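You operate a simulated robot arm through the tools that you are given. There is no shell and no other tool. Be economical: measure what you need, move in short steps, check, and stop when the job is done.

You are at the controls of a simulated two-armed robot. One attempt, no reset.

## Task
Switch the oven on at 50 C with boost, red knob at 150.
Fine: heat and boost switches on; push the drip tray in and shut the port cover.

Only the result counts: the job must be done as asked and must still hold three seconds after the hand-in. Knocking over, shifting, dropping, spilling or breaking anything else fails it. Lids that push on must go on centred and level and be pressed home; caps that screw on are set level and turned clockwise until they are tight.

## Robot
Two 7-joint arms with fingered hands on one trunk that stands fixed in place. Base frame: the origin is at the foot of the trunk, x ahead of it, y to its left, z up. Lengths are in m, angles in rad, forces in N, time in s.
The left shoulder is at [0.07, 0.154, 1.347], the right one opposite. With the tool pointing down near the work surface each hand reaches from about 0.1 to 0.76 m from the base axis, measured 20 degrees to its own side. Payload 3.9 kg a hand.
The TCP of each hand is the grasp point between the finger pads, 0.03 m short of the fingertips. In the tool frame z runs along the fingers and y along their closing line. The gripper opens to 0.104 m. The gripper's body begins 0.035 m behind the TCP. The gripper is a hand of 4 fingers: y runs from the thumb to the fingers, the wrist lies at [-0.017, -0.104, -0.178] in the tool frame, and closing takes about 1.5 s.
Orientation is told as [roll, pitch, yaw] about the base's x, y, z axes, in that order, counted from this pose: with the fingers straight down and the wrist toward the robot, the tool's x, y and z point along [0, 1, 0], [1, 0, 0] and [0, 0, -1] of the base frame.

## Interface
- The arms move only by the tool jog_arm. It takes "left_moves", "right_moves" or both (then of equal length, played together; a hand with none holds still); each is a list of rows, each a list of 7 numbers: the shift along the tool's x, y, z in m, then the turn, a rotation vector about the tool's x, y, z in degrees, then the closure in counts, from 0 (fully open) to 255 (shut). In form: [[tx, ty, tz, wx, wy, wz, grip], ...]. A call has 1 to 8 rows; each row shifts and turns the commanded pose from where the row before left it, along the tool's axes as they then stand. Each row takes 0.2 s and may step no farther than 0.05 m and 0.15 rad from the row before; otherwise, or with a gripper value out of range, the whole call is refused. A pose out of reach is approached as far as the arm can. The call stops where the force on the tool passes 40 N (or 10 N more than at its start, if that is more) or the arm is blocked; 0.2 s more then pass. The fingers move at their own pace (about 0.072 m/s each) and stop on an object; they squeeze with about 24 N. The grip force told is the motor's: it shows also when the fingers shut on nothing. Time passes only in rows, and 0.2 s behind the last, so rows that do not move let the fingers close. It gives the time, the measured TCP pose, the force on the tool (base axes), the opening and the grip force at its end, in the units of the frame above (readings bear some noise), with the torque about the TCP (base axes, N m) and any sound that the robot's microphone picked up.
- Cameras (640 x 400 px; columns grow to the right, rows downward): "scene" is now at [0.1395, 0.0057, 1.5804]; the picture's right is [0.06, -1.00, 0.00], its down [-0.55, -0.03, -0.83] and it looks along [0.83, 0.05, -0.55] (base axes); focal length 222 px, centre (320, 200). "left" rides on the left gripper at [-0.066, -0.09, -0.126] in its tool frame; the picture's right is [-0.78, -0.30, 0.56], its down [0.57, -0.70, 0.42] and it looks along [0.26, 0.65, 0.71] (tool axes); focal length 275 px, centre (320, 200). "right" rides on the right gripper at [0.066, -0.09, -0.126] in its tool frame; the picture's right is [-0.78, 0.30, -0.56], its down [-0.57, -0.70, 0.42] and it looks along [-0.27, 0.65, 0.71] (tool axes); focal length 275 px, centre (320, 200). There is no depth. A picture from a camera that has moved, and an enlarged one, comes with that camera's place and axes in the base frame and with its lens.
- camera(camera): a new picture of that camera. The clock stands still meanwhile.
- lift_body(by): slides the trunk up (or, below 0, down) by that many m; the arms and the scene camera ride with it, the base frame stays. It gives what a move gives, with no picture.
- grasp_type(shape, hand): the hand has 4 fingers and takes this shape, open, in about a second: jaw (thumb against the fingers, like two jaws); tri (thumb and two fingers); tip (a fingertip pinch); poke (one finger out to press); point (the index stretched); flat (the hand flat); cup (the hand cupped); fist (a fist). The gripper value then closes the fingers along that shape, each until it touches; the sizes above hold for jaw. It gives what a move gives, with no picture.
- turn_head(pan, tilt): turns the head with the scene camera to pan (to the left, within 1.501 rad either way) and tilt (down, from -0.506 to 1.204), counted from straight ahead of the robot. It gives what a move gives.
- close_up(camera, box): a new picture of the part [left, top, right, bottom] of that camera's present view, enlarged. The clock stands still meanwhile.
- close_job(): hands the job in; it is judged then, once.

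Go step by step. Nothing tells you positions but the pictures and the camera data: compare them with the known pose of the tool, close in by small moves and look again before you grip or let go. The budget is 120 turns and 78 pictures, counting those below and the enlarged ones. Unless the task says otherwise, let go and move clear before handing in, and close with one line.

The tools are called after ">>>" by a JSON object that holds its "op" and its "data". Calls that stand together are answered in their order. jog_arm: Moves the arms, as the interface text tells. Its arguments: {"type":"object","properties":{"left_moves":{"type":"array","items":{"type":"array","items":{"type":"number"}}},"right_moves":{"type":"array","items":{"type":"array","items":{"type":"number"}}}},"required":[]} The other tools are called the same way: lift_body (by) slides the trunk up or down; grasp_type (shape, hand) gives the hand a shape; turn_head (pan, tilt) turns the head that bears the scene camera; camera (camera) takes a picture; close_up (camera, box) takes an enlarged picture of a part of a camera's view; close_job () hands the job in.

At the start:

```text
time: 0.0
left_ee_pos: [0.5101, 0.2839, 1.4684]
left_ee_rot: [0.0, -0.001, 0.001]
left_wrist_force: [-0.9, 0.4, -0.2]
left_moment: [0.0, 0.02, 0.02]
left_gripper_width: 0.1038
left_finger_force: 0.2
left_shape: jaw
right_ee_pos: [0.5983, -0.1751, 1.4591]
right_ee_rot: [0.002, 0.002, 0.0]
right_wrist_force: [-0.2, -0.4, -1.2]
right_moment: [-0.03, 0.0, -0.03]
right_gripper_width: 0.1036
right_finger_force: 0.3
right_shape: jaw
trunk travel left (down, up): [-0.8, 0.14]
head pan, tilt: [0.058, 0.583]
```

scene: 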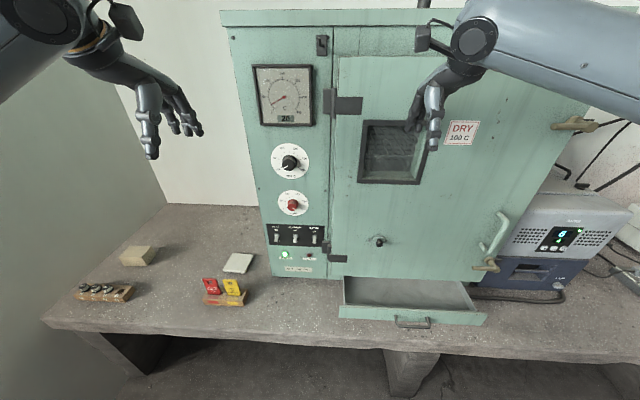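
right: 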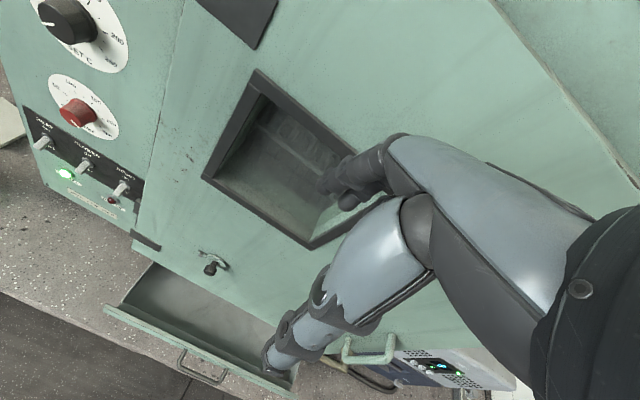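
left: 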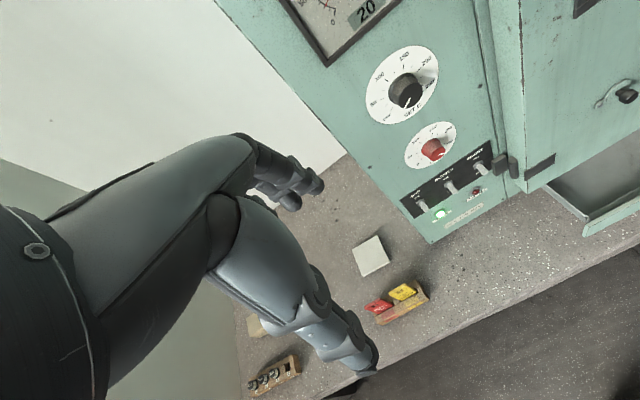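

I see the oven with a gauge, a black knob, a red knob, three switches, a port cover on the door and an open drip tray. I'll enlarge the panel and the door to read the details.

>>> {"op": "close_up", "data": {"camera": "scene", "box": [240, 130, 350, 280]}}

>>> {"op": "close_up", "data": {"camera": "left", "box": [340, 30, 520, 240]}}

>>> {"op": "close_up", "data": {"camera": "scene", "box": [330, 210, 510, 340]}}

>>> {"op": "close_up", "data": {"camera": "right", "box": [20, 0, 160, 230]}}

```text
2.67 times, centred on (295, 205) of scene
camera zoom: at [0.1395, 0.0057, 1.5804], right [0.06, -1.0, 0.0], down [-0.55, -0.03, -0.83], along [0.83, 0.05, -0.55], focal length 592 px, centre (387, 187)
```

zoom: 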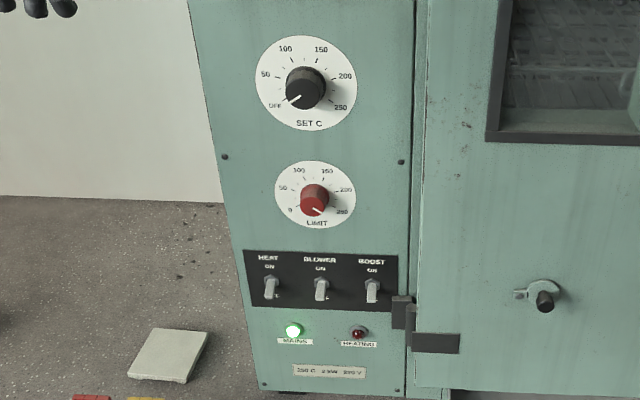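

```text
1.90 times, centred on (430, 135) of left
camera zoom: at [0.4198, 0.2182, 1.5948], right [-0.3, -0.78, -0.56], down [-0.7, 0.57, -0.42], along [0.65, 0.26, -0.71], focal length 524 px, centre (110, 324)
```

zoom: 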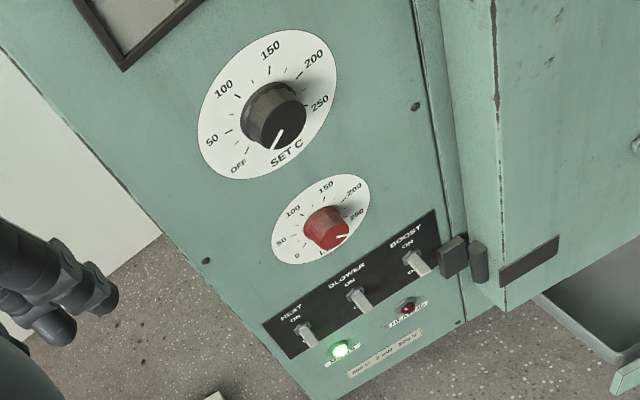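

```text
3.08 times, centred on (420, 275) of scene
camera zoom: at [0.1395, 0.0057, 1.5804], right [0.06, -1.0, 0.0], down [-0.55, -0.03, -0.83], along [0.83, 0.05, -0.55], focal length 683 px, centre (12, -31)
```

zoom: 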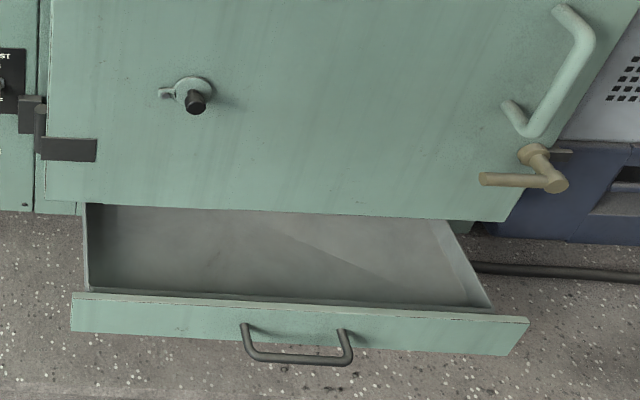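

```text
1.74 times, centred on (90, 115) of right
camera zoom: at [0.5092, -0.1098, 1.5841], right [0.3, -0.78, 0.56], down [-0.7, -0.57, -0.42], along [0.65, -0.26, -0.71], focal length 479 px, centre (720, 348)
```

zoom: 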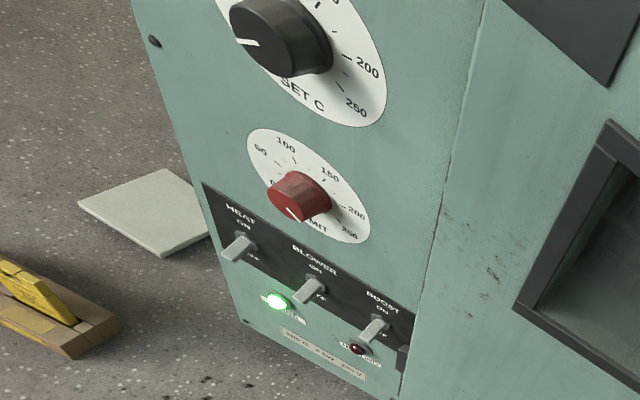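

Panel plane is about x=0.755; dials sit at y≈0.134 (black z≈1.314, red z≈1.16), switches at z≈1.04, and the door is at x≈0.72. Next I look closer at the port cover and the dial readings.

>>> {"op": "close_up", "data": {"camera": "scene", "box": [360, 225, 408, 255]}}

>>> {"op": "close_up", "data": {"camera": "right", "box": [180, 235, 244, 285]}}

>>> {"op": "close_up", "data": {"camera": "scene", "box": [262, 140, 326, 250]}}

```text
13.33 times, centred on (384, 240) of scene
camera zoom: at [0.1395, 0.0057, 1.5804], right [0.06, -1.0, 0.0], down [-0.55, -0.03, -0.83], along [0.83, 0.05, -0.55], focal length 2961 px, centre (-533, -333)
```

zoom: 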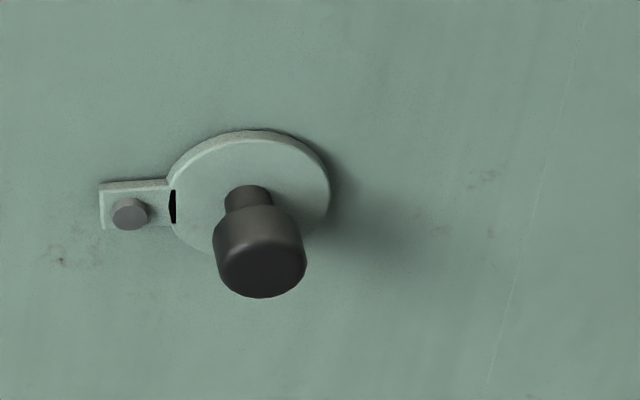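

```text
8.00 times, centred on (212, 260) of right
camera zoom: at [0.5092, -0.1098, 1.5841], right [0.3, -0.78, 0.56], down [-0.7, -0.57, -0.42], along [0.65, -0.26, -0.71], focal length 2202 px, centre (1184, -280)
```

zoom: 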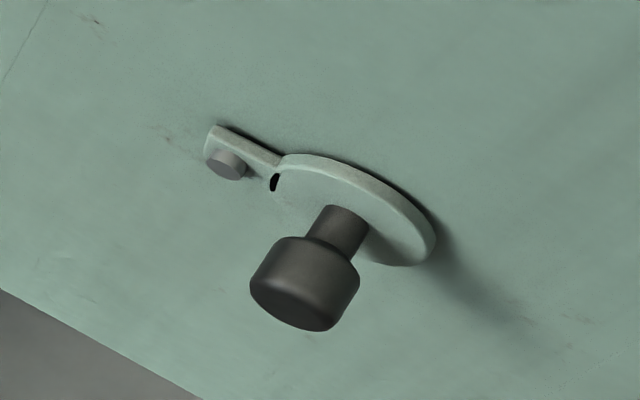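

```text
3.64 times, centred on (294, 195) of scene
camera zoom: at [0.1395, 0.0057, 1.5804], right [0.06, -1.0, 0.0], down [-0.55, -0.03, -0.83], along [0.83, 0.05, -0.55], focal length 808 px, centre (414, 218)
```

zoom: 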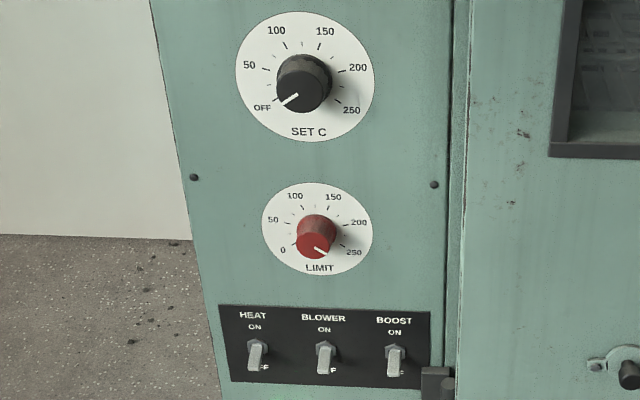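

The port cover has a pivot tab on the left and a disc with a knob; I need a nearer view to tell how it shuts. I'll turn both hands so their fingers point forward.

>>> {"op": "jog_arm", "data": {"right_moves": [[0, 0, 0, -8.5, 0, 0, 0], [0, 0, 0, -8.5, 0, 0, 0], [0, 0, 0, -8.5, 0, 0, 0], [0, 0, 0, -8.5, 0, 0, 0], [0, 0, 0, -8.5, 0, 0, 0], [0, 0, 0, -8.5, 0, 0, 0], [0, 0, 0, -8.5, 0, 0, 0], [0, 0, 0, -8.5, 0, 0, 0]], "left_moves": [[0, 0, 0, -8.5, 0, 0, 0], [0, 0, 0, -8.5, 0, 0, 0], [0, 0, 0, -8.5, 0, 0, 0], [0, 0, 0, -8.5, 0, 0, 0], [0, 0, 0, -8.5, 0, 0, 0], [0, 0, 0, -8.5, 0, 0, 0], [0, 0, 0, -8.5, 0, 0, 0], [0, 0, 0, -8.5, 0, 0, 0]]}}

```text
time: 1.8
left_ee_pos: [0.5141, 0.282, 1.466]
left_ee_rot: [-0.001, -1.186, -0.003]
left_wrist_force: [-0.7, -0.3, -0.6]
left_moment: [-0.01, -0.01, -0.02]
left_gripper_width: 0.1037
left_finger_force: 0.1
left_shape: jaw
right_ee_pos: [0.602, -0.1771, 1.4576]
right_ee_rot: [0.003, -1.182, -0.006]
right_wrist_force: [-0.3, 0.0, 0.6]
right_moment: [0.01, 0.01, 0.0]
right_gripper_width: 0.104
right_finger_force: 0.0
right_shape: jaw
trunk travel left (down, up): [-0.8, 0.14]
head pan, tilt: [0.058, 0.583]
```

Both hands turned well; I finish the turn, and bring the right hand down to port height and the left in front of the black knob.

>>> {"op": "jog_arm", "data": {"right_moves": [[0, 0, 0, -8.5, 0, 0, 0], [0, 0, 0, -8.5, 0, 0, 0], [0, 0, 0, -5, 0, 0, 0], [0, -0.05, -0.01, 0, 0, 0, 0], [0, -0.05, -0.01, 0, 0, 0, 0], [0, -0.05, -0.01, 0, 0, 0, 0], [0, -0.05, -0.01, 0, 0, 0, 0], [0, -0.05, -0.01, 0, 0, 0, 0]], "left_moves": [[0, 0, 0, -8.5, 0, 0, 0], [0, 0, 0, -8.5, 0, 0, 0], [0, 0, 0, -5, 0, 0, 0], [-0.03, -0.03, 0.01, 0, 0, 0, 0], [-0.03, -0.03, 0.01, 0, 0, 0, 0], [-0.03, -0.03, 0.01, 0, 0, 0, 0], [-0.03, -0.03, 0.01, 0, 0, 0, 0], [-0.03, -0.03, 0.01, 0, 0, 0, 0]]}}

>>> {"op": "camera", "data": {"camera": "right"}}

>>> {"op": "camera", "data": {"camera": "left"}}

>>> {"op": "camera", "data": {"camera": "scene"}}

```text
refused: row 4 steps farther than a row can; nothing moved
```

```text
67 pictures are left
camera right: at [0.453, -0.1101, 1.421], right [-0.41, -0.78, 0.48], down [0.13, -0.57, -0.81], along [0.91, -0.27, 0.33], focal length 275 px, centre (320, 200)
```

right: 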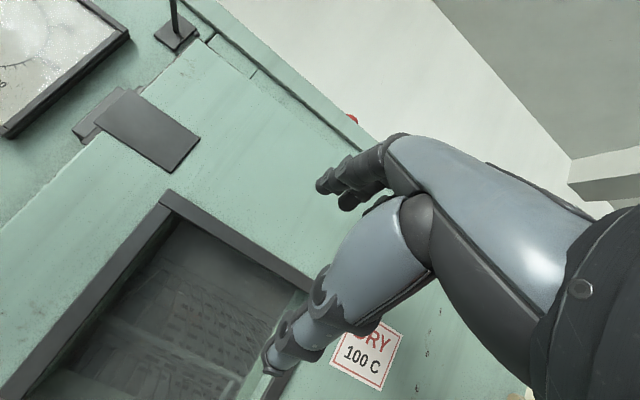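

```text
66 pictures are left
camera left: at [0.3634, 0.2179, 1.4316], right [0.4, -0.78, -0.48], down [0.13, 0.57, -0.81], along [0.91, 0.26, 0.33], focal length 275 px, centre (320, 200)
```

left: 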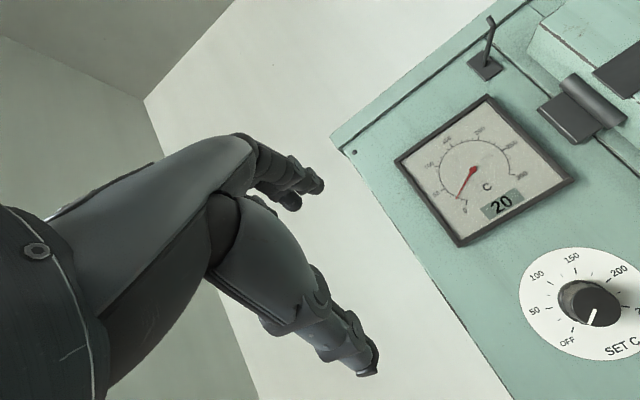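

```text
65 pictures are left
camera scene: at [0.1439, 0.0058, 1.5801], right [0.06, -1.0, 0.0], down [-0.55, -0.03, -0.83], along [0.83, 0.05, -0.55], focal length 222 px, centre (320, 200)
```

scene: 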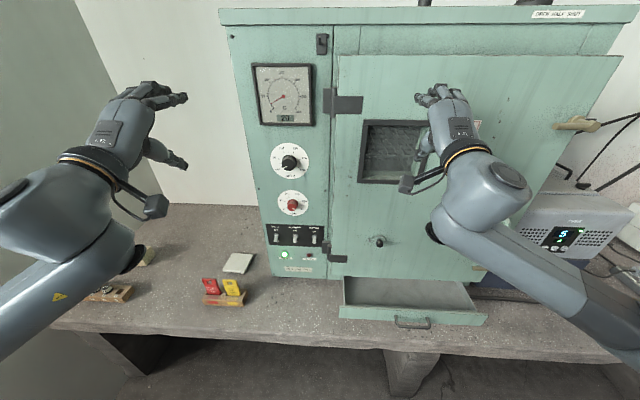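

The call was refused for too large a step; I repeat it with smaller ones.

>>> {"op": "jog_arm", "data": {"right_moves": [[0, 0, 0, -8.5, 0, 0, 0], [0, 0, 0, -8.5, 0, 0, 0], [0, 0, 0, -5, 0, 0, 0], [0, -0.048, -0.01, 0, 0, 0, 0], [0, -0.048, -0.01, 0, 0, 0, 0], [0, -0.048, -0.01, 0, 0, 0, 0], [0, -0.048, -0.01, 0, 0, 0, 0], [0, -0.048, -0.01, 0, 0, 0, 0]], "left_moves": [[0, 0, 0, -8.5, 0, 0, 0], [0, 0, 0, -8.5, 0, 0, 0], [0, 0, 0, -5, 0, 0, 0], [-0.03, -0.03, 0.01, 0, 0, 0, 0], [-0.03, -0.03, 0.01, 0, 0, 0, 0], [-0.03, -0.03, 0.01, 0, 0, 0, 0], [-0.03, -0.03, 0.01, 0, 0, 0, 0], [-0.03, -0.03, 0.01, 0, 0, 0, 0]]}}

>>> {"op": "camera", "data": {"camera": "right"}}

>>> {"op": "camera", "data": {"camera": "left"}}

```text
time: 3.6
left_ee_pos: [0.5549, 0.1456, 1.321]
left_ee_rot: [1.594, -1.36, -1.612]
left_wrist_force: [-0.6, 0.5, 0.7]
left_moment: [0.01, 0.0, -0.01]
left_gripper_width: 0.104
left_finger_force: 0.0
left_shape: jaw
right_ee_pos: [0.5515, -0.1752, 1.2403]
right_ee_rot: [0.695, -1.57, -0.697]
right_wrist_force: [-0.6, 0.2, -0.1]
right_moment: [-0.03, 0.04, -0.03]
right_gripper_width: 0.1039
right_finger_force: 0.1
right_shape: jaw
trunk travel left (down, up): [-0.8, 0.14]
head pan, tilt: [0.058, 0.583]
stopped in row 8 (left hand): the arm was blocked; the commanded pose is now the measured one
```

```text
64 pictures are left
camera right: at [0.427, -0.1097, 1.1508], right [-0.56, -0.78, 0.3], down [0.42, -0.57, -0.7], along [0.71, -0.27, 0.65], focal length 275 px, centre (320, 200)
```

right: 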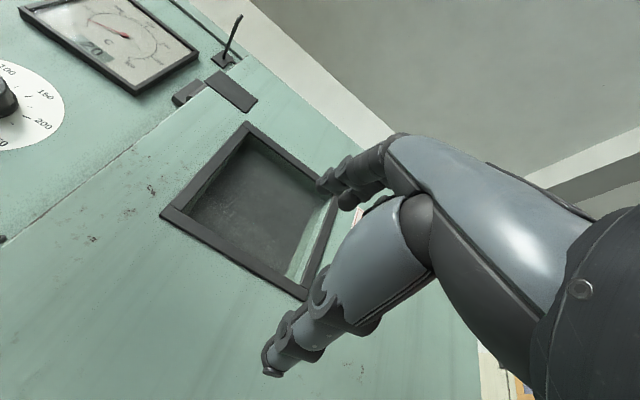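

```text
63 pictures are left
camera left: at [0.4278, 0.1029, 1.2192], right [0.55, -0.71, -0.45], down [0.44, 0.7, -0.56], along [0.71, 0.11, 0.69], focal length 275 px, centre (320, 200)
```

left: 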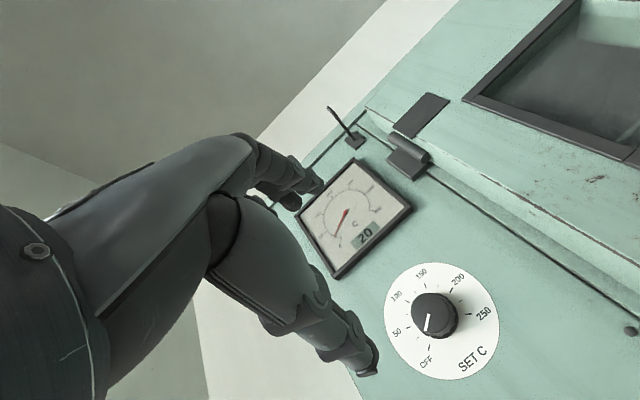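

The left arm was blocked near the end of its move, about 12° off its attitude. I look at the scene to see why.

>>> {"op": "camera", "data": {"camera": "scene"}}

```text
62 pictures are left
camera scene: at [0.1396, 0.0056, 1.5805], right [0.06, -1.0, 0.0], down [-0.55, -0.03, -0.83], along [0.83, 0.05, -0.55], focal length 222 px, centre (320, 200)
```

scene: 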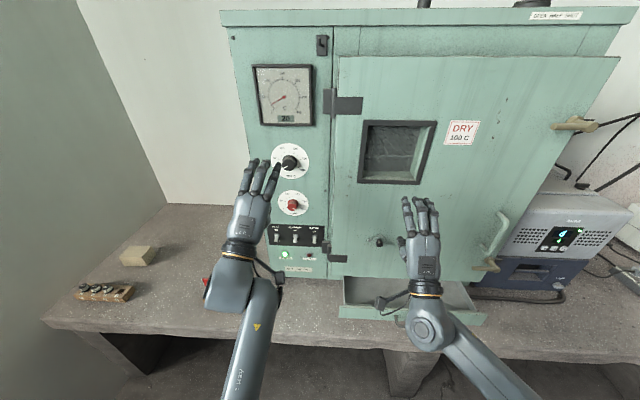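

The left hand is rolled 12° clockwise, which suits the black knob (it needs about +54° clockwise). I move the left hand toward the knob and drop the right hand to view the port.

>>> {"op": "jog_arm", "data": {"left_moves": [[-0.004, -0.002, 0.02, 0, 0, 0, 0], [-0.004, -0.002, 0.02, 0, 0, 0, 0], [-0.005, -0.002, 0.02, 0, 0, 0, 0]], "right_moves": [[0, -0.048, 0, 0, 0, 0, 0], [0, -0.048, 0, 0, 0, 0, 0], [0, -0.048, 0, 0, 0, 0, 0]]}}

>>> {"op": "camera", "data": {"camera": "right"}}

>>> {"op": "camera", "data": {"camera": "left"}}

```text
time: 4.4
left_ee_pos: [0.6155, 0.139, 1.2999]
left_ee_rot: [1.517, -1.325, -1.528]
left_wrist_force: [0.1, -0.8, -1.4]
left_moment: [-0.01, 0.02, -0.02]
left_gripper_width: 0.1039
left_finger_force: 0.1
left_shape: jaw
right_ee_pos: [0.5543, -0.1747, 1.0972]
right_ee_rot: [0.219, -1.569, -0.219]
right_wrist_force: [0.6, 0.3, 0.4]
right_moment: [0.01, -0.02, 0.0]
right_gripper_width: 0.1038
right_finger_force: 0.1
right_shape: jaw
trunk travel left (down, up): [-0.8, 0.14]
head pan, tilt: [0.058, 0.583]
```

```text
61 pictures are left
camera right: at [0.4291, -0.1084, 1.0067], right [-0.56, -0.78, 0.3], down [0.42, -0.57, -0.7], along [0.71, -0.27, 0.65], focal length 275 px, centre (320, 200)
```

right: 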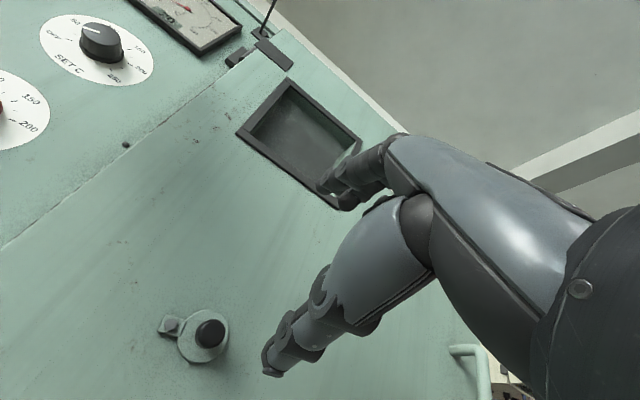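

```text
60 pictures are left
camera left: at [0.4877, 0.0982, 1.1996], right [0.54, -0.69, -0.48], down [0.42, 0.72, -0.55], along [0.72, 0.09, 0.68], focal length 275 px, centre (320, 200)
```

left: 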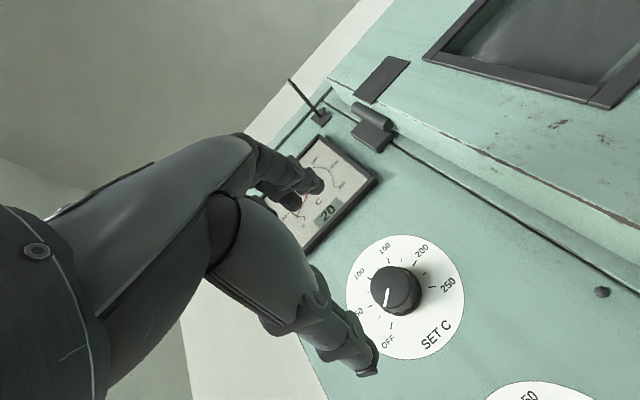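

The black pointer is at OFF as expected. I enlarge the port cover from this lower viewpoint.

>>> {"op": "close_up", "data": {"camera": "right", "box": [140, 290, 268, 370]}}

>>> {"op": "close_up", "data": {"camera": "scene", "box": [220, 130, 340, 250]}}

```text
5.00 times, centred on (204, 330) of right
camera zoom: at [0.4291, -0.1084, 1.0067], right [-0.56, -0.78, 0.3], down [0.42, -0.57, -0.7], along [0.71, -0.27, 0.65], focal length 1376 px, centre (900, -450)
```

zoom: 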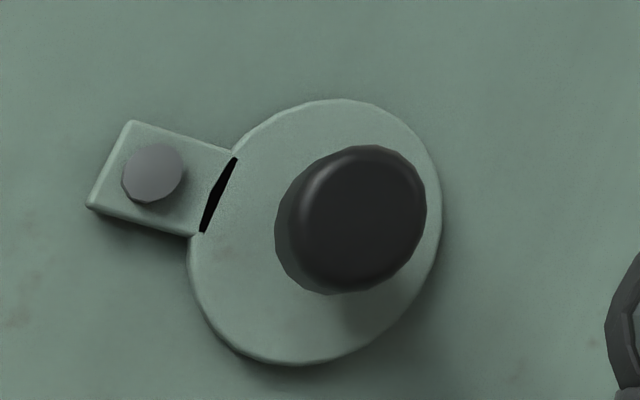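

```text
3.33 times, centred on (280, 190) of scene
camera zoom: at [0.1409, 0.0056, 1.5803], right [0.06, -1.0, 0.0], down [-0.55, -0.03, -0.83], along [0.83, 0.05, -0.55], focal length 740 px, centre (453, 233)
```

zoom: 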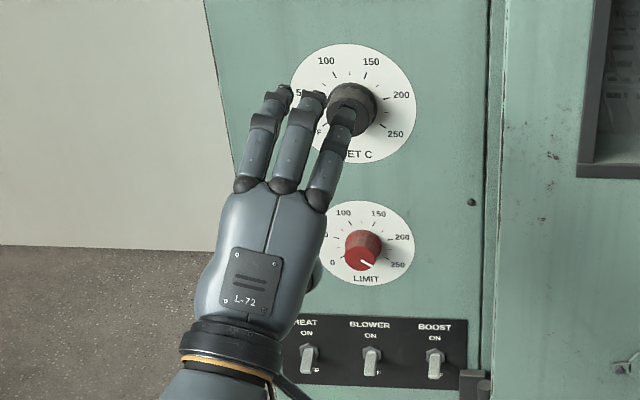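

The disc looks flat to the door, so I check whether there is another port elsewhere, near the top of the oven.

>>> {"op": "close_up", "data": {"camera": "scene", "box": [220, 0, 400, 112]}}

>>> {"op": "turn_head", "data": {"pan": -0.15, "tilt": 0.1}}

>>> {"op": "camera", "data": {"camera": "scene"}}

```text
3.56 times, centred on (310, 56) of scene
camera zoom: at [0.1409, 0.0056, 1.5803], right [0.06, -1.0, 0.0], down [-0.55, -0.03, -0.83], along [0.83, 0.05, -0.55], focal length 790 px, centre (356, 712)
```

zoom: 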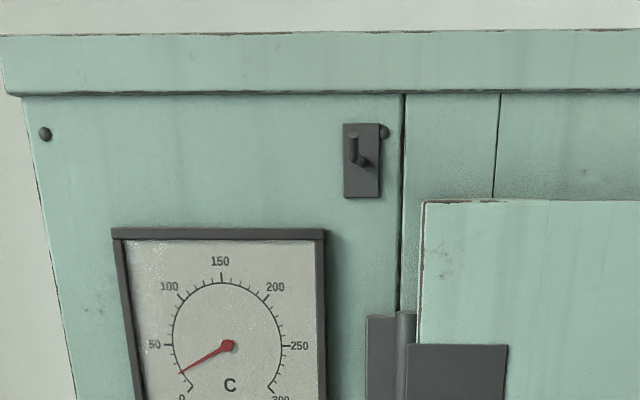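

```text
time: 5.3
left_ee_pos: [0.6129, 0.1387, 1.3049]
left_ee_rot: [1.549, -1.326, -1.559]
left_wrist_force: [-0.8, 0.5, -0.2]
left_moment: [-0.01, -0.02, 0.02]
left_gripper_width: 0.1038
left_finger_force: 0.0
left_shape: jaw
right_ee_pos: [0.5531, -0.1752, 1.0966]
right_ee_rot: [0.545, -1.568, -0.548]
right_wrist_force: [0.6, -0.5, -0.1]
right_moment: [0.03, -0.02, -0.01]
right_gripper_width: 0.104
right_finger_force: 0.1
right_shape: jaw
trunk travel left (down, up): [-0.8, 0.14]
head pan, tilt: [-0.15, 0.099]
```

```text
56 pictures are left
camera scene: at [0.1415, -0.0133, 1.625], right [-0.15, -0.99, 0.0], down [-0.1, 0.01, -0.99], along [0.98, -0.15, -0.1], focal length 222 px, centre (320, 200)
```

scene: 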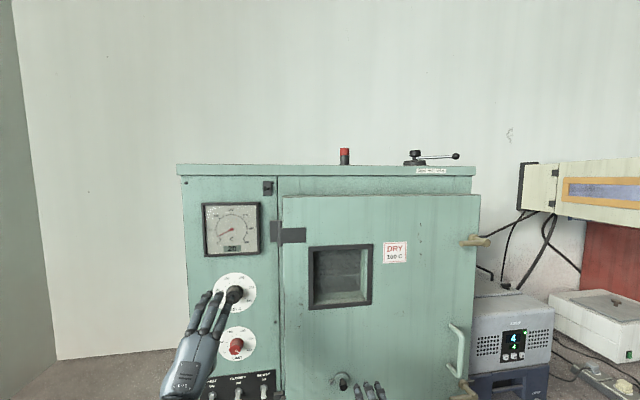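

Better triangulation puts the panel at x≈0.775, the black knob at (y 0.134, z 1.300) and the red one at z≈1.143. I advance the left hand around the black knob and return the head.

>>> {"op": "turn_head", "data": {"pan": 0.1, "tilt": 0.5}}

>>> {"op": "jog_arm", "data": {"left_moves": [[-0.002, -0.002, 0.025, 0, 0, 0, 0], [-0.001, -0.002, 0.025, 0, 0, 0, 0], [-0.001, 0, 0.025, 0, 0, 0, 0]]}}

>>> {"op": "camera", "data": {"camera": "left"}}

>>> {"op": "close_up", "data": {"camera": "scene", "box": [220, 130, 360, 270]}}

```text
time: 6.2
left_ee_pos: [0.6143, 0.1367, 1.307]
left_ee_rot: [1.561, -1.326, -1.576]
left_wrist_force: [-0.5, -0.1, -0.9]
left_moment: [-0.01, 0.0, 0.02]
left_gripper_width: 0.1039
left_finger_force: 0.1
left_shape: jaw
right_ee_pos: [0.5533, -0.1756, 1.0978]
right_ee_rot: [0.493, -1.569, -0.493]
right_wrist_force: [-0.2, 0.0, -0.3]
right_moment: [-0.02, 0.0, -0.02]
right_gripper_width: 0.1041
right_finger_force: 0.0
right_shape: jaw
trunk travel left (down, up): [-0.8, 0.14]
head pan, tilt: [0.099, 0.499]
```

```text
time: 7.0
left_ee_pos: [0.6896, 0.138, 1.3014]
left_ee_rot: [1.578, -1.315, -1.576]
left_wrist_force: [0.5, 0.2, 1.4]
left_moment: [0.03, 0.0, 0.01]
left_gripper_width: 0.1041
left_finger_force: 0.0
left_shape: jaw
right_ee_pos: [0.5535, -0.174, 1.0964]
right_ee_rot: [0.428, -1.566, -0.428]
right_wrist_force: [-0.1, -0.3, 0.1]
right_moment: [0.01, 0.01, -0.04]
right_gripper_width: 0.1037
right_finger_force: 0.1
right_shape: jaw
trunk travel left (down, up): [-0.8, 0.14]
head pan, tilt: [0.099, 0.499]
```

```text
55 pictures are left
camera left: at [0.5648, 0.0992, 1.1984], right [0.56, -0.67, -0.48], down [0.43, 0.73, -0.53], along [0.71, 0.09, 0.7], focal length 275 px, centre (320, 200)
```

left: 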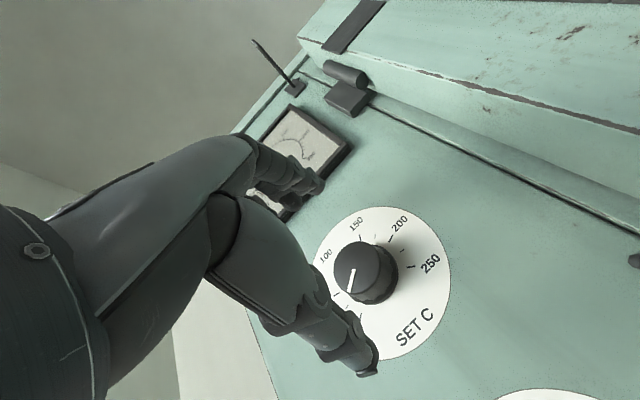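

```text
2.86 times, centred on (290, 200) of scene
camera zoom: at [0.1422, 0.0091, 1.5879], right [0.1, -1.0, 0.0], down [-0.48, -0.05, -0.88], along [0.87, 0.09, -0.48], focal length 635 px, centre (406, 200)
```

zoom: 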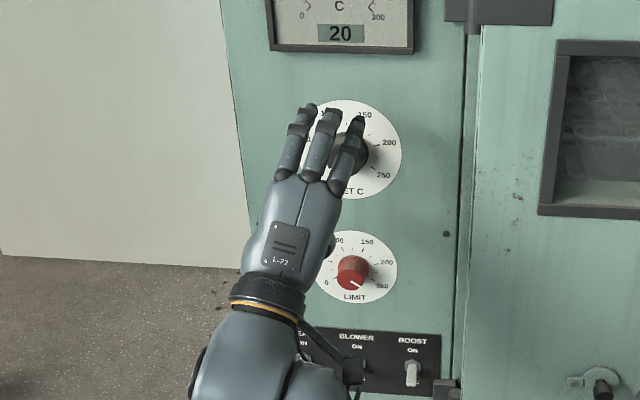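

The hand is centred on the knob within a few mm; I go in the last 45 mm and close.

>>> {"op": "jog_arm", "data": {"left_moves": [[-0.002, -0.003, 0.02, 0, 0, 0, 0], [-0.002, -0.002, 0.025, 0, 0, 0, 0], [0, 0, 0, 0, 0, 0, 120], [0, 0, 0, 0, 0, 0, 200], [0, 0, 0, 0, 0, 0, 200], [0, 0, 0, 0, 0, 0, 200]]}}

>>> {"op": "camera", "data": {"camera": "left"}}

>>> {"op": "close_up", "data": {"camera": "scene", "box": [220, 130, 360, 270]}}

```text
time: 8.3
left_ee_pos: [0.7333, 0.1226, 1.301]
left_ee_rot: [1.59, -1.363, -1.607]
left_wrist_force: [-1.4, -1.6, -2.7]
left_moment: [0.03, 0.09, -0.01]
left_gripper_width: 0.0262
left_finger_force: 22.8
left_shape: jaw
right_ee_pos: [0.5523, -0.1742, 1.0967]
right_ee_rot: [0.46, -1.567, -0.462]
right_wrist_force: [0.3, -0.4, 0.0]
right_moment: [0.0, -0.02, 0.0]
right_gripper_width: 0.1038
right_finger_force: 0.1
right_shape: jaw
trunk travel left (down, up): [-0.8, 0.14]
head pan, tilt: [0.099, 0.499]
```

```text
53 pictures are left
camera left: at [0.6068, 0.079, 1.2002], right [0.55, -0.71, -0.45], down [0.44, 0.7, -0.57], along [0.71, 0.11, 0.69], focal length 275 px, centre (320, 200)
```

left: 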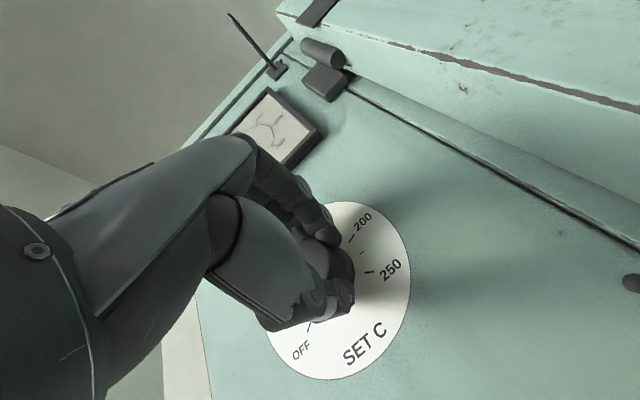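

```text
2.86 times, centred on (290, 200) of scene
camera zoom: at [0.1418, 0.0093, 1.5879], right [0.1, -1.0, 0.0], down [-0.48, -0.05, -0.88], along [0.87, 0.09, -0.48], focal length 635 px, centre (406, 200)
```

zoom: 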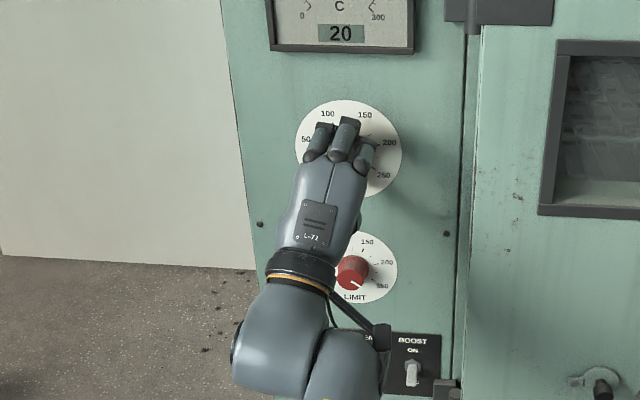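

The fingers hold the knob (opening 26 mm). I turn clockwise in three small steps and look.

>>> {"op": "jog_arm", "data": {"left_moves": [[0, 0, 0, 0, 0, 8, 200], [0, 0, 0, 0, 0, 8, 200], [0, 0, 0, 0, 0, 8, 200]]}}

>>> {"op": "camera", "data": {"camera": "left"}}

>>> {"op": "close_up", "data": {"camera": "scene", "box": [250, 140, 320, 200]}}

```text
time: 9.2
left_ee_pos: [0.7338, 0.1227, 1.2991]
left_ee_rot: [1.573, -0.942, -1.593]
left_wrist_force: [-8.7, -4.2, -14.1]
left_moment: [-0.14, 0.48, -0.02]
left_gripper_width: 0.0268
left_finger_force: 24.0
left_shape: jaw
right_ee_pos: [0.5523, -0.1739, 1.0968]
right_ee_rot: [0.413, -1.571, -0.415]
right_wrist_force: [-0.2, -0.3, 0.2]
right_moment: [0.03, -0.01, 0.0]
right_gripper_width: 0.104
right_finger_force: 0.0
right_shape: jaw
trunk travel left (down, up): [-0.8, 0.14]
head pan, tilt: [0.099, 0.499]
```

```text
51 pictures are left
camera left: at [0.6079, 0.1256, 1.189], right [0.55, -0.46, -0.7], down [0.44, 0.87, -0.23], along [0.71, -0.18, 0.68], focal length 275 px, centre (320, 200)
```

left: 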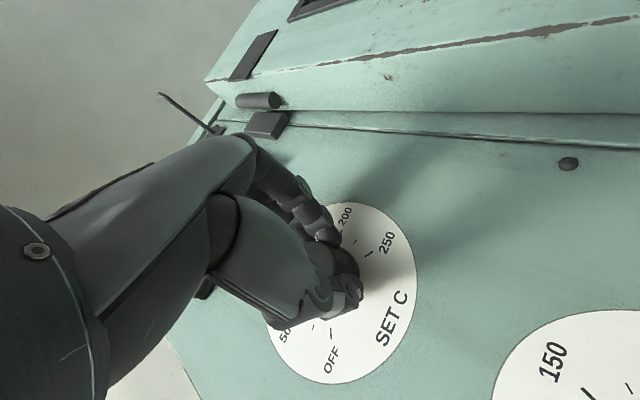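

```text
6.67 times, centred on (285, 170) of scene
camera zoom: at [0.1416, 0.0094, 1.5877], right [0.1, -1.0, 0.0], down [-0.48, -0.05, -0.88], along [0.87, 0.09, -0.48], focal length 1481 px, centre (553, 400)
```

zoom: 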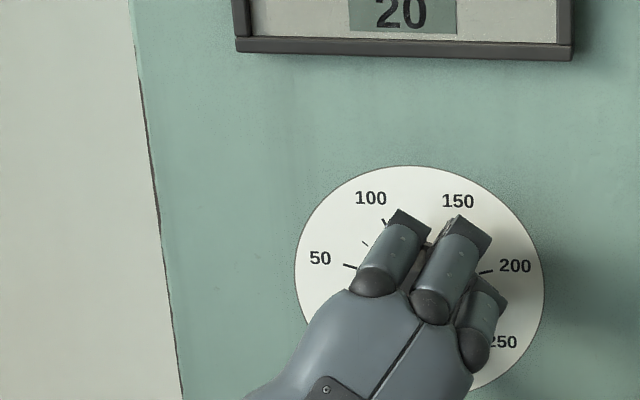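

The hand turned 24°, with some sideways force because the axis is left of the TCP. I continue with a correcting shift, then open to read the pointer.

>>> {"op": "jog_arm", "data": {"left_moves": [[-0.003, -0.004, 0, 0, 0, 8, 200], [-0.001, -0.001, 0, 0, 0, 8, 200], [-0.001, -0.001, 0, 0, 0, 8, 200], [-0.001, -0.001, 0, 0, 0, 5, 200], [0, 0, 0, 0, 0, 0, 200]]}}

>>> {"op": "jog_arm", "data": {"left_moves": [[0, 0, 0, 0, 0, 0, 0], [0, 0, 0, 0, 0, 0, 0], [0, 0, 0, 0, 0, 0, 0], [0, 0, -0.03, 0, 0, 0, 0], [0, 0, -0.03, 0, 0, 0, 0]]}}

>>> {"op": "camera", "data": {"camera": "left"}}

```text
time: 10.3
left_ee_pos: [0.7326, 0.1254, 1.2923]
left_ee_rot: [1.576, -0.435, -1.592]
left_wrist_force: [-7.6, -1.3, -11.1]
left_moment: [-0.09, 0.29, 0.08]
left_gripper_width: 0.0265
left_finger_force: 23.7
left_shape: jaw
right_ee_pos: [0.5538, -0.1739, 1.0969]
right_ee_rot: [0.496, -1.57, -0.496]
right_wrist_force: [0.0, 0.1, -0.2]
right_moment: [0.0, -0.02, 0.05]
right_gripper_width: 0.1038
right_finger_force: 0.2
right_shape: jaw
trunk travel left (down, up): [-0.8, 0.14]
head pan, tilt: [0.099, 0.499]
```

```text
time: 11.6
left_ee_pos: [0.6708, 0.1273, 1.2936]
left_ee_rot: [1.576, -0.436, -1.591]
left_wrist_force: [-0.7, 0.5, 0.8]
left_moment: [-0.02, 0.01, -0.01]
left_gripper_width: 0.1036
left_finger_force: 0.0
left_shape: jaw
right_ee_pos: [0.5512, -0.174, 1.0961]
right_ee_rot: [0.888, -1.57, -0.888]
right_wrist_force: [0.3, -0.2, 0.3]
right_moment: [-0.01, 0.02, 0.02]
right_gripper_width: 0.1039
right_finger_force: 0.2
right_shape: jaw
trunk travel left (down, up): [-0.8, 0.14]
head pan, tilt: [0.099, 0.499]
```

```text
49 pictures are left
camera left: at [0.5471, 0.1836, 1.1962], right [0.56, -0.07, -0.82], down [0.44, 0.87, 0.23], along [0.7, -0.49, 0.52], focal length 275 px, centre (320, 200)
```

left: 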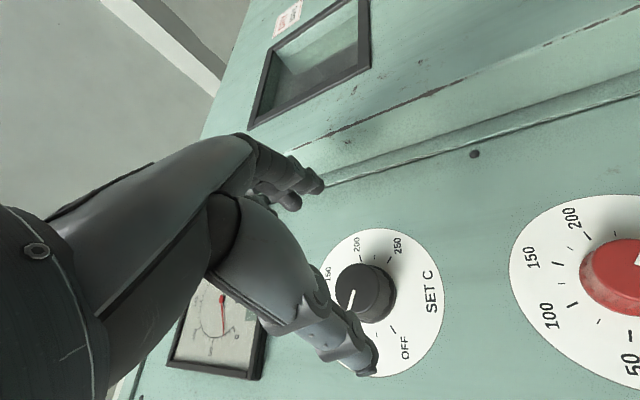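

The pointer has clearly left OFF; I enlarge to read it.

>>> {"op": "close_up", "data": {"camera": "left", "box": [310, 220, 450, 380]}}

>>> {"op": "close_up", "data": {"camera": "right", "box": [20, 0, 170, 100]}}

>>> {"op": "close_up", "data": {"camera": "scene", "box": [250, 140, 320, 200]}}

```text
2.50 times, centred on (380, 300) of left
camera zoom: at [0.5471, 0.1836, 1.1962], right [0.56, -0.07, -0.82], down [0.44, 0.87, 0.23], along [0.7, -0.49, 0.52], focal length 688 px, centre (170, -50)
```

zoom: 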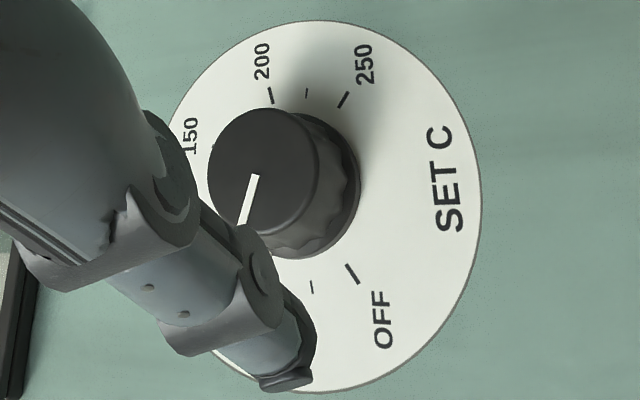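

```text
4.00 times, centred on (95, 50) of right
camera zoom: at [0.4269, -0.1079, 1.0081], right [-0.56, -0.78, 0.3], down [0.42, -0.57, -0.7], along [0.71, -0.27, 0.65], focal length 1101 px, centre (1220, 800)
```

zoom: 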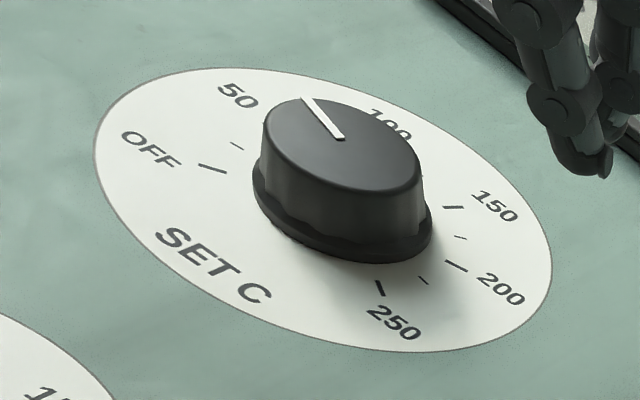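

```text
6.67 times, centred on (285, 170) of scene
camera zoom: at [0.1393, 0.0099, 1.5882], right [0.1, -0.99, 0.0], down [-0.48, -0.05, -0.88], along [0.87, 0.09, -0.48], focal length 1481 px, centre (553, 400)
```

zoom: 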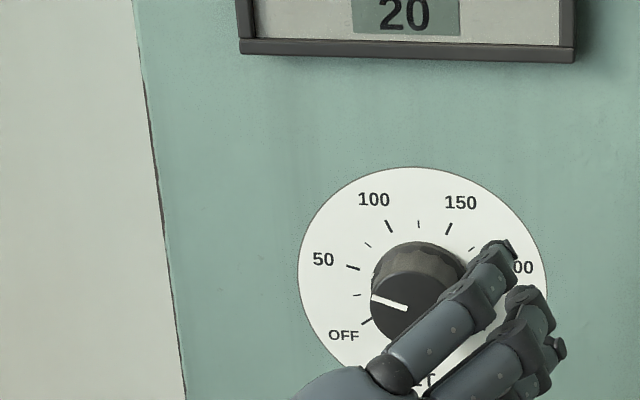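

The black pointer is parallel to the 50 tick in the scene view, so it reads 50 within a few degrees. Next I move to the red knob with the hand rolled further clockwise, so I can turn it back about 100°.

>>> {"op": "jog_arm", "data": {"left_moves": [[-0.034, -0.018, 0, 0, 0, 0, 0], [-0.034, -0.018, 0, 0, 0, 0, 0], [-0.034, -0.018, 0, 0, 0, 0, 0], [-0.034, -0.018, 0, 0, 0, 0, 0], [0, 0, 0, 0, 0, 8.5, 0], [0, 0, 0, 0, 0, 8.5, 0], [0, 0, 0, 0, 0, 8.5, 0], [0, 0, 0, 0, 0, 8.5, 0]]}}

>>> {"op": "camera", "data": {"camera": "left"}}

>>> {"op": "camera", "data": {"camera": "scene"}}

```text
time: 13.3
left_ee_pos: [0.6746, 0.135, 1.1397]
left_ee_rot: [1.576, 0.159, -1.585]
left_wrist_force: [0.4, -0.2, 0.4]
left_moment: [0.01, 0.0, 0.01]
left_gripper_width: 0.104
left_finger_force: 0.1
left_shape: jaw
right_ee_pos: [0.5537, -0.1745, 1.0978]
right_ee_rot: [0.21, -1.568, -0.208]
right_wrist_force: [0.7, 0.6, -0.3]
right_moment: [-0.06, 0.0, -0.01]
right_gripper_width: 0.104
right_finger_force: 0.0
right_shape: jaw
trunk travel left (down, up): [-0.8, 0.14]
head pan, tilt: [0.099, 0.499]
```

```text
45 pictures are left
camera left: at [0.5508, 0.2366, 1.0883], right [0.57, 0.41, -0.72], down [0.43, 0.59, 0.68], along [0.7, -0.69, 0.16], focal length 275 px, centre (320, 200)
```

left: 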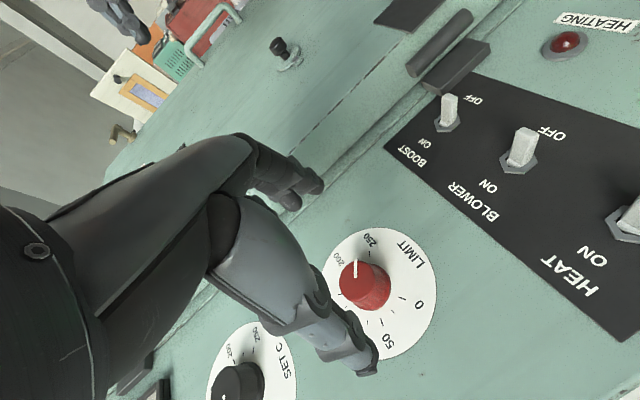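

```text
44 pictures are left
camera scene: at [0.1414, 0.0102, 1.5879], right [0.1, -1.0, 0.0], down [-0.48, -0.05, -0.88], along [0.87, 0.09, -0.48], focal length 222 px, centre (320, 200)
```

scene: 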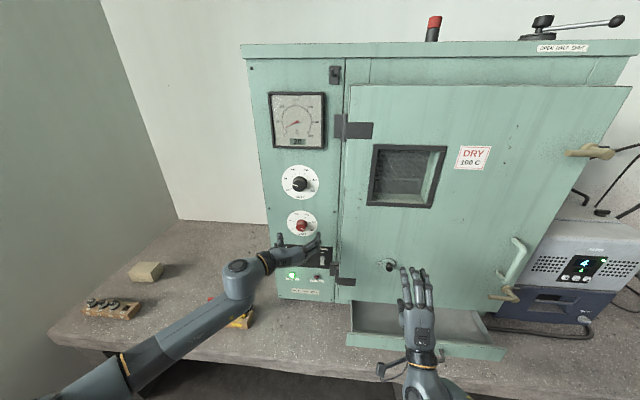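

The red dial centre is near (y 0.142, z 1.143). I shift slightly, roll two more steps, go in and close on the red knob.

>>> {"op": "jog_arm", "data": {"left_moves": [[0.003, -0.007, 0, 0, 0, 0, 0], [0, 0, 0.01, 0, 0, 8.5, 0], [0, 0, 0.01, 0, 0, 8.5, 0], [0, 0, 0.02, 0, 0, 0, 0], [0, 0, 0.02, 0, 0, 0, 0]]}}

>>> {"op": "camera", "data": {"camera": "left"}}

```text
time: 14.6
left_ee_pos: [0.7348, 0.1389, 1.1428]
left_ee_rot: [1.573, 0.456, -1.587]
left_wrist_force: [1.7, 0.1, 0.8]
left_moment: [-0.02, 0.01, 0.01]
left_gripper_width: 0.1038
left_finger_force: 0.1
left_shape: jaw
right_ee_pos: [0.5535, -0.1746, 1.0967]
right_ee_rot: [0.357, -1.567, -0.357]
right_wrist_force: [-0.7, 1.2, 0.5]
right_moment: [0.02, -0.02, 0.0]
right_gripper_width: 0.1038
right_finger_force: 0.0
right_shape: jaw
trunk travel left (down, up): [-0.8, 0.14]
head pan, tilt: [0.099, 0.499]
```

```text
43 pictures are left
camera left: at [0.6115, 0.2524, 1.1238], right [0.57, 0.6, -0.56], down [0.43, 0.37, 0.82], along [0.7, -0.71, -0.04], focal length 275 px, centre (320, 200)
```

left: 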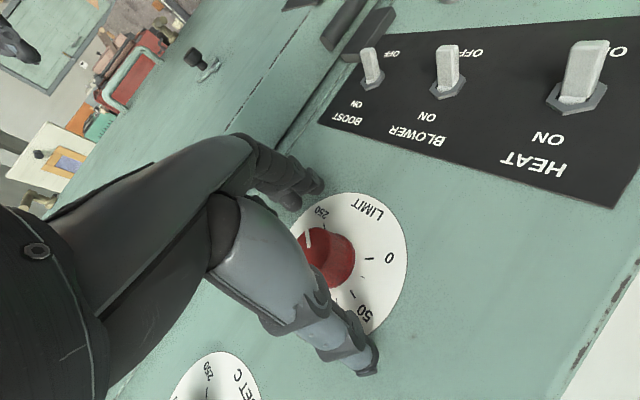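

The knob lies between the fingers; I nudge a few mm and close.

>>> {"op": "jog_arm", "data": {"left_moves": [[0, -0.003, 0, 0, 0, 0, 60], [0, 0, 0, 0, 0, 0, 120], [0, 0, 0, 0, 0, 0, 180], [0, 0, 0, 0, 0, 0, 200], [0, 0, 0, 0, 0, 0, 200], [0, 0, 0, 0, 0, 0, 200]]}}

>>> {"op": "camera", "data": {"camera": "left"}}

```text
time: 15.9
left_ee_pos: [0.7335, 0.1417, 1.1453]
left_ee_rot: [1.576, 0.456, -1.588]
left_wrist_force: [0.4, -3.5, -4.1]
left_moment: [-0.02, 0.13, -0.18]
left_gripper_width: 0.0252
left_finger_force: 24.2
left_shape: jaw
right_ee_pos: [0.5534, -0.1761, 1.0967]
right_ee_rot: [0.651, -1.567, -0.653]
right_wrist_force: [0.2, 0.9, 0.1]
right_moment: [-0.01, -0.01, 0.01]
right_gripper_width: 0.1044
right_finger_force: 0.0
right_shape: jaw
trunk travel left (down, up): [-0.8, 0.14]
head pan, tilt: [0.099, 0.499]
```

```text
42 pictures are left
camera left: at [0.6112, 0.2538, 1.1253], right [0.57, 0.6, -0.56], down [0.43, 0.37, 0.82], along [0.7, -0.71, -0.04], focal length 275 px, centre (320, 200)
```

left: 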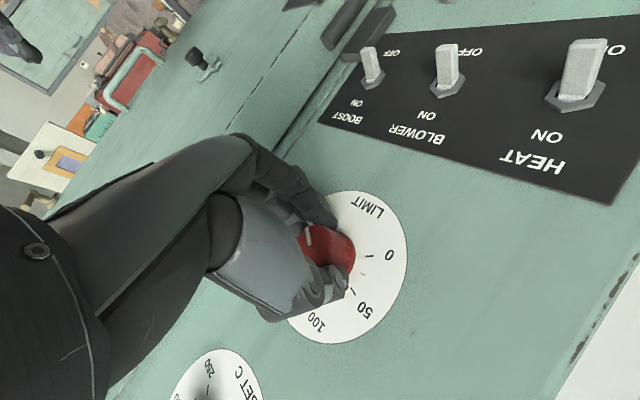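

Good grip on the red knob. I turn counter-clockwise in steps and watch the force.

>>> {"op": "jog_arm", "data": {"left_moves": [[0, 0, 0, 0, 0, -8, 200], [0, 0, 0, 0, 0, -8, 200], [0, 0, 0, 0, 0, -8, 200], [0, 0, 0, 0, 0, -8, 200]]}}

```text
time: 16.9
left_ee_pos: [0.7348, 0.14, 1.1427]
left_ee_rot: [1.572, -0.102, -1.591]
left_wrist_force: [-5.0, -6.0, -12.0]
left_moment: [0.05, 0.24, -0.22]
left_gripper_width: 0.0257
left_finger_force: 23.9
left_shape: jaw
right_ee_pos: [0.5539, -0.1753, 1.0965]
right_ee_rot: [0.659, -1.568, -0.658]
right_wrist_force: [-1.4, 0.6, -0.1]
right_moment: [0.03, 0.0, 0.02]
right_gripper_width: 0.1038
right_finger_force: 0.0
right_shape: jaw
trunk travel left (down, up): [-0.8, 0.14]
head pan, tilt: [0.099, 0.499]
```

Turning fine, 32° so far; I relieve the downward force and carry on.

>>> {"op": "jog_arm", "data": {"left_moves": [[-0.003, 0.001, 0, 0, 0, -8, 200], [0, 0, 0, 0, 0, -8, 200], [0, 0, 0, 0, 0, -8, 200], [0, 0, 0, 0, 0, -8, 200]]}}

>>> {"op": "camera", "data": {"camera": "left"}}

```text
time: 17.9
left_ee_pos: [0.735, 0.1387, 1.1419]
left_ee_rot: [1.576, -0.664, -1.591]
left_wrist_force: [-5.9, -8.0, -10.6]
left_moment: [0.11, 0.19, -0.21]
left_gripper_width: 0.0259
left_finger_force: 23.8
left_shape: jaw
right_ee_pos: [0.5534, -0.1765, 1.0972]
right_ee_rot: [0.852, -1.567, -0.854]
right_wrist_force: [0.1, -0.2, 0.5]
right_moment: [0.02, 0.01, -0.03]
right_gripper_width: 0.104
right_finger_force: 0.0
right_shape: jaw
trunk travel left (down, up): [-0.8, 0.14]
head pan, tilt: [0.099, 0.499]
```

```text
41 pictures are left
camera left: at [0.6103, 0.1721, 1.0346], right [0.55, -0.25, -0.79], down [0.44, 0.9, 0.02], along [0.71, -0.36, 0.61], focal length 275 px, centre (320, 200)
```

left: 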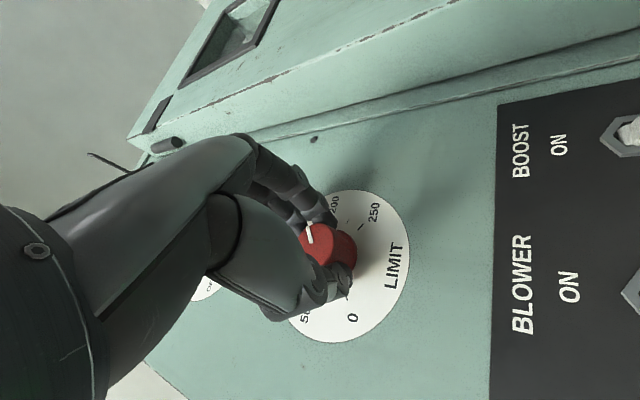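

The pointer turns with the hand, 64° so far. About 36° more.

>>> {"op": "jog_arm", "data": {"left_moves": [[-0.001, 0.001, 0, 0, 0, -8, 200], [0, 0, 0, 0, 0, -8, 200], [0, 0, 0, 0, 0, -8, 200], [0, 0, 0, 0, 0, -8, 200], [0, 0, 0, 0, 0, -4, 200], [0, 0, 0, 0, 0, 0, 200]]}}

>>> {"op": "close_up", "data": {"camera": "left", "box": [250, 160, 450, 360]}}

>>> {"op": "close_up", "data": {"camera": "scene", "box": [250, 150, 340, 250]}}

```text
time: 19.4
left_ee_pos: [0.7344, 0.1359, 1.1416]
left_ee_rot: [1.584, -1.291, -1.605]
left_wrist_force: [-6.5, -10.9, -10.6]
left_moment: [0.03, 0.24, -0.2]
left_gripper_width: 0.0258
left_finger_force: 23.5
left_shape: jaw
right_ee_pos: [0.5539, -0.1771, 1.097]
right_ee_rot: [0.929, -1.567, -0.931]
right_wrist_force: [-0.2, 0.3, -0.4]
right_moment: [0.0, -0.01, 0.01]
right_gripper_width: 0.104
right_finger_force: 0.1
right_shape: jaw
trunk travel left (down, up): [-0.8, 0.14]
head pan, tilt: [0.099, 0.499]
```

```text
2.00 times, centred on (350, 260) of left
camera zoom: at [0.6092, 0.1006, 1.0378], right [0.55, -0.67, -0.5], down [0.44, 0.74, -0.51], along [0.71, 0.06, 0.7], focal length 551 px, centre (260, 80)
```

zoom: 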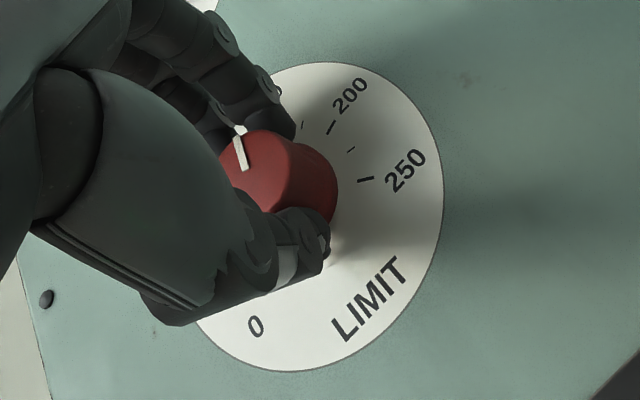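

```text
4.00 times, centred on (295, 200) of scene
camera zoom: at [0.1419, 0.0059, 1.5879], right [0.1, -1.0, 0.0], down [-0.48, -0.05, -0.88], along [0.87, 0.09, -0.48], focal length 888 px, centre (420, 200)
```

zoom: 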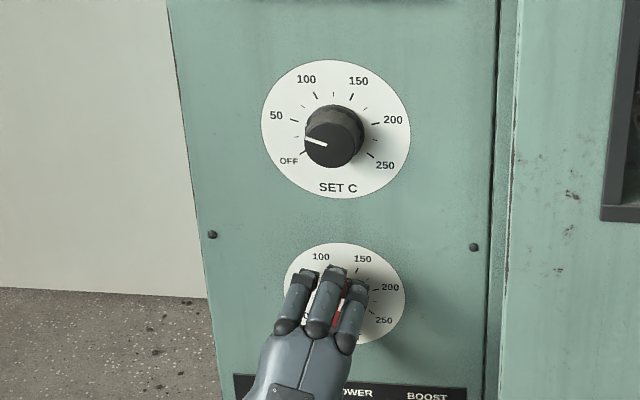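

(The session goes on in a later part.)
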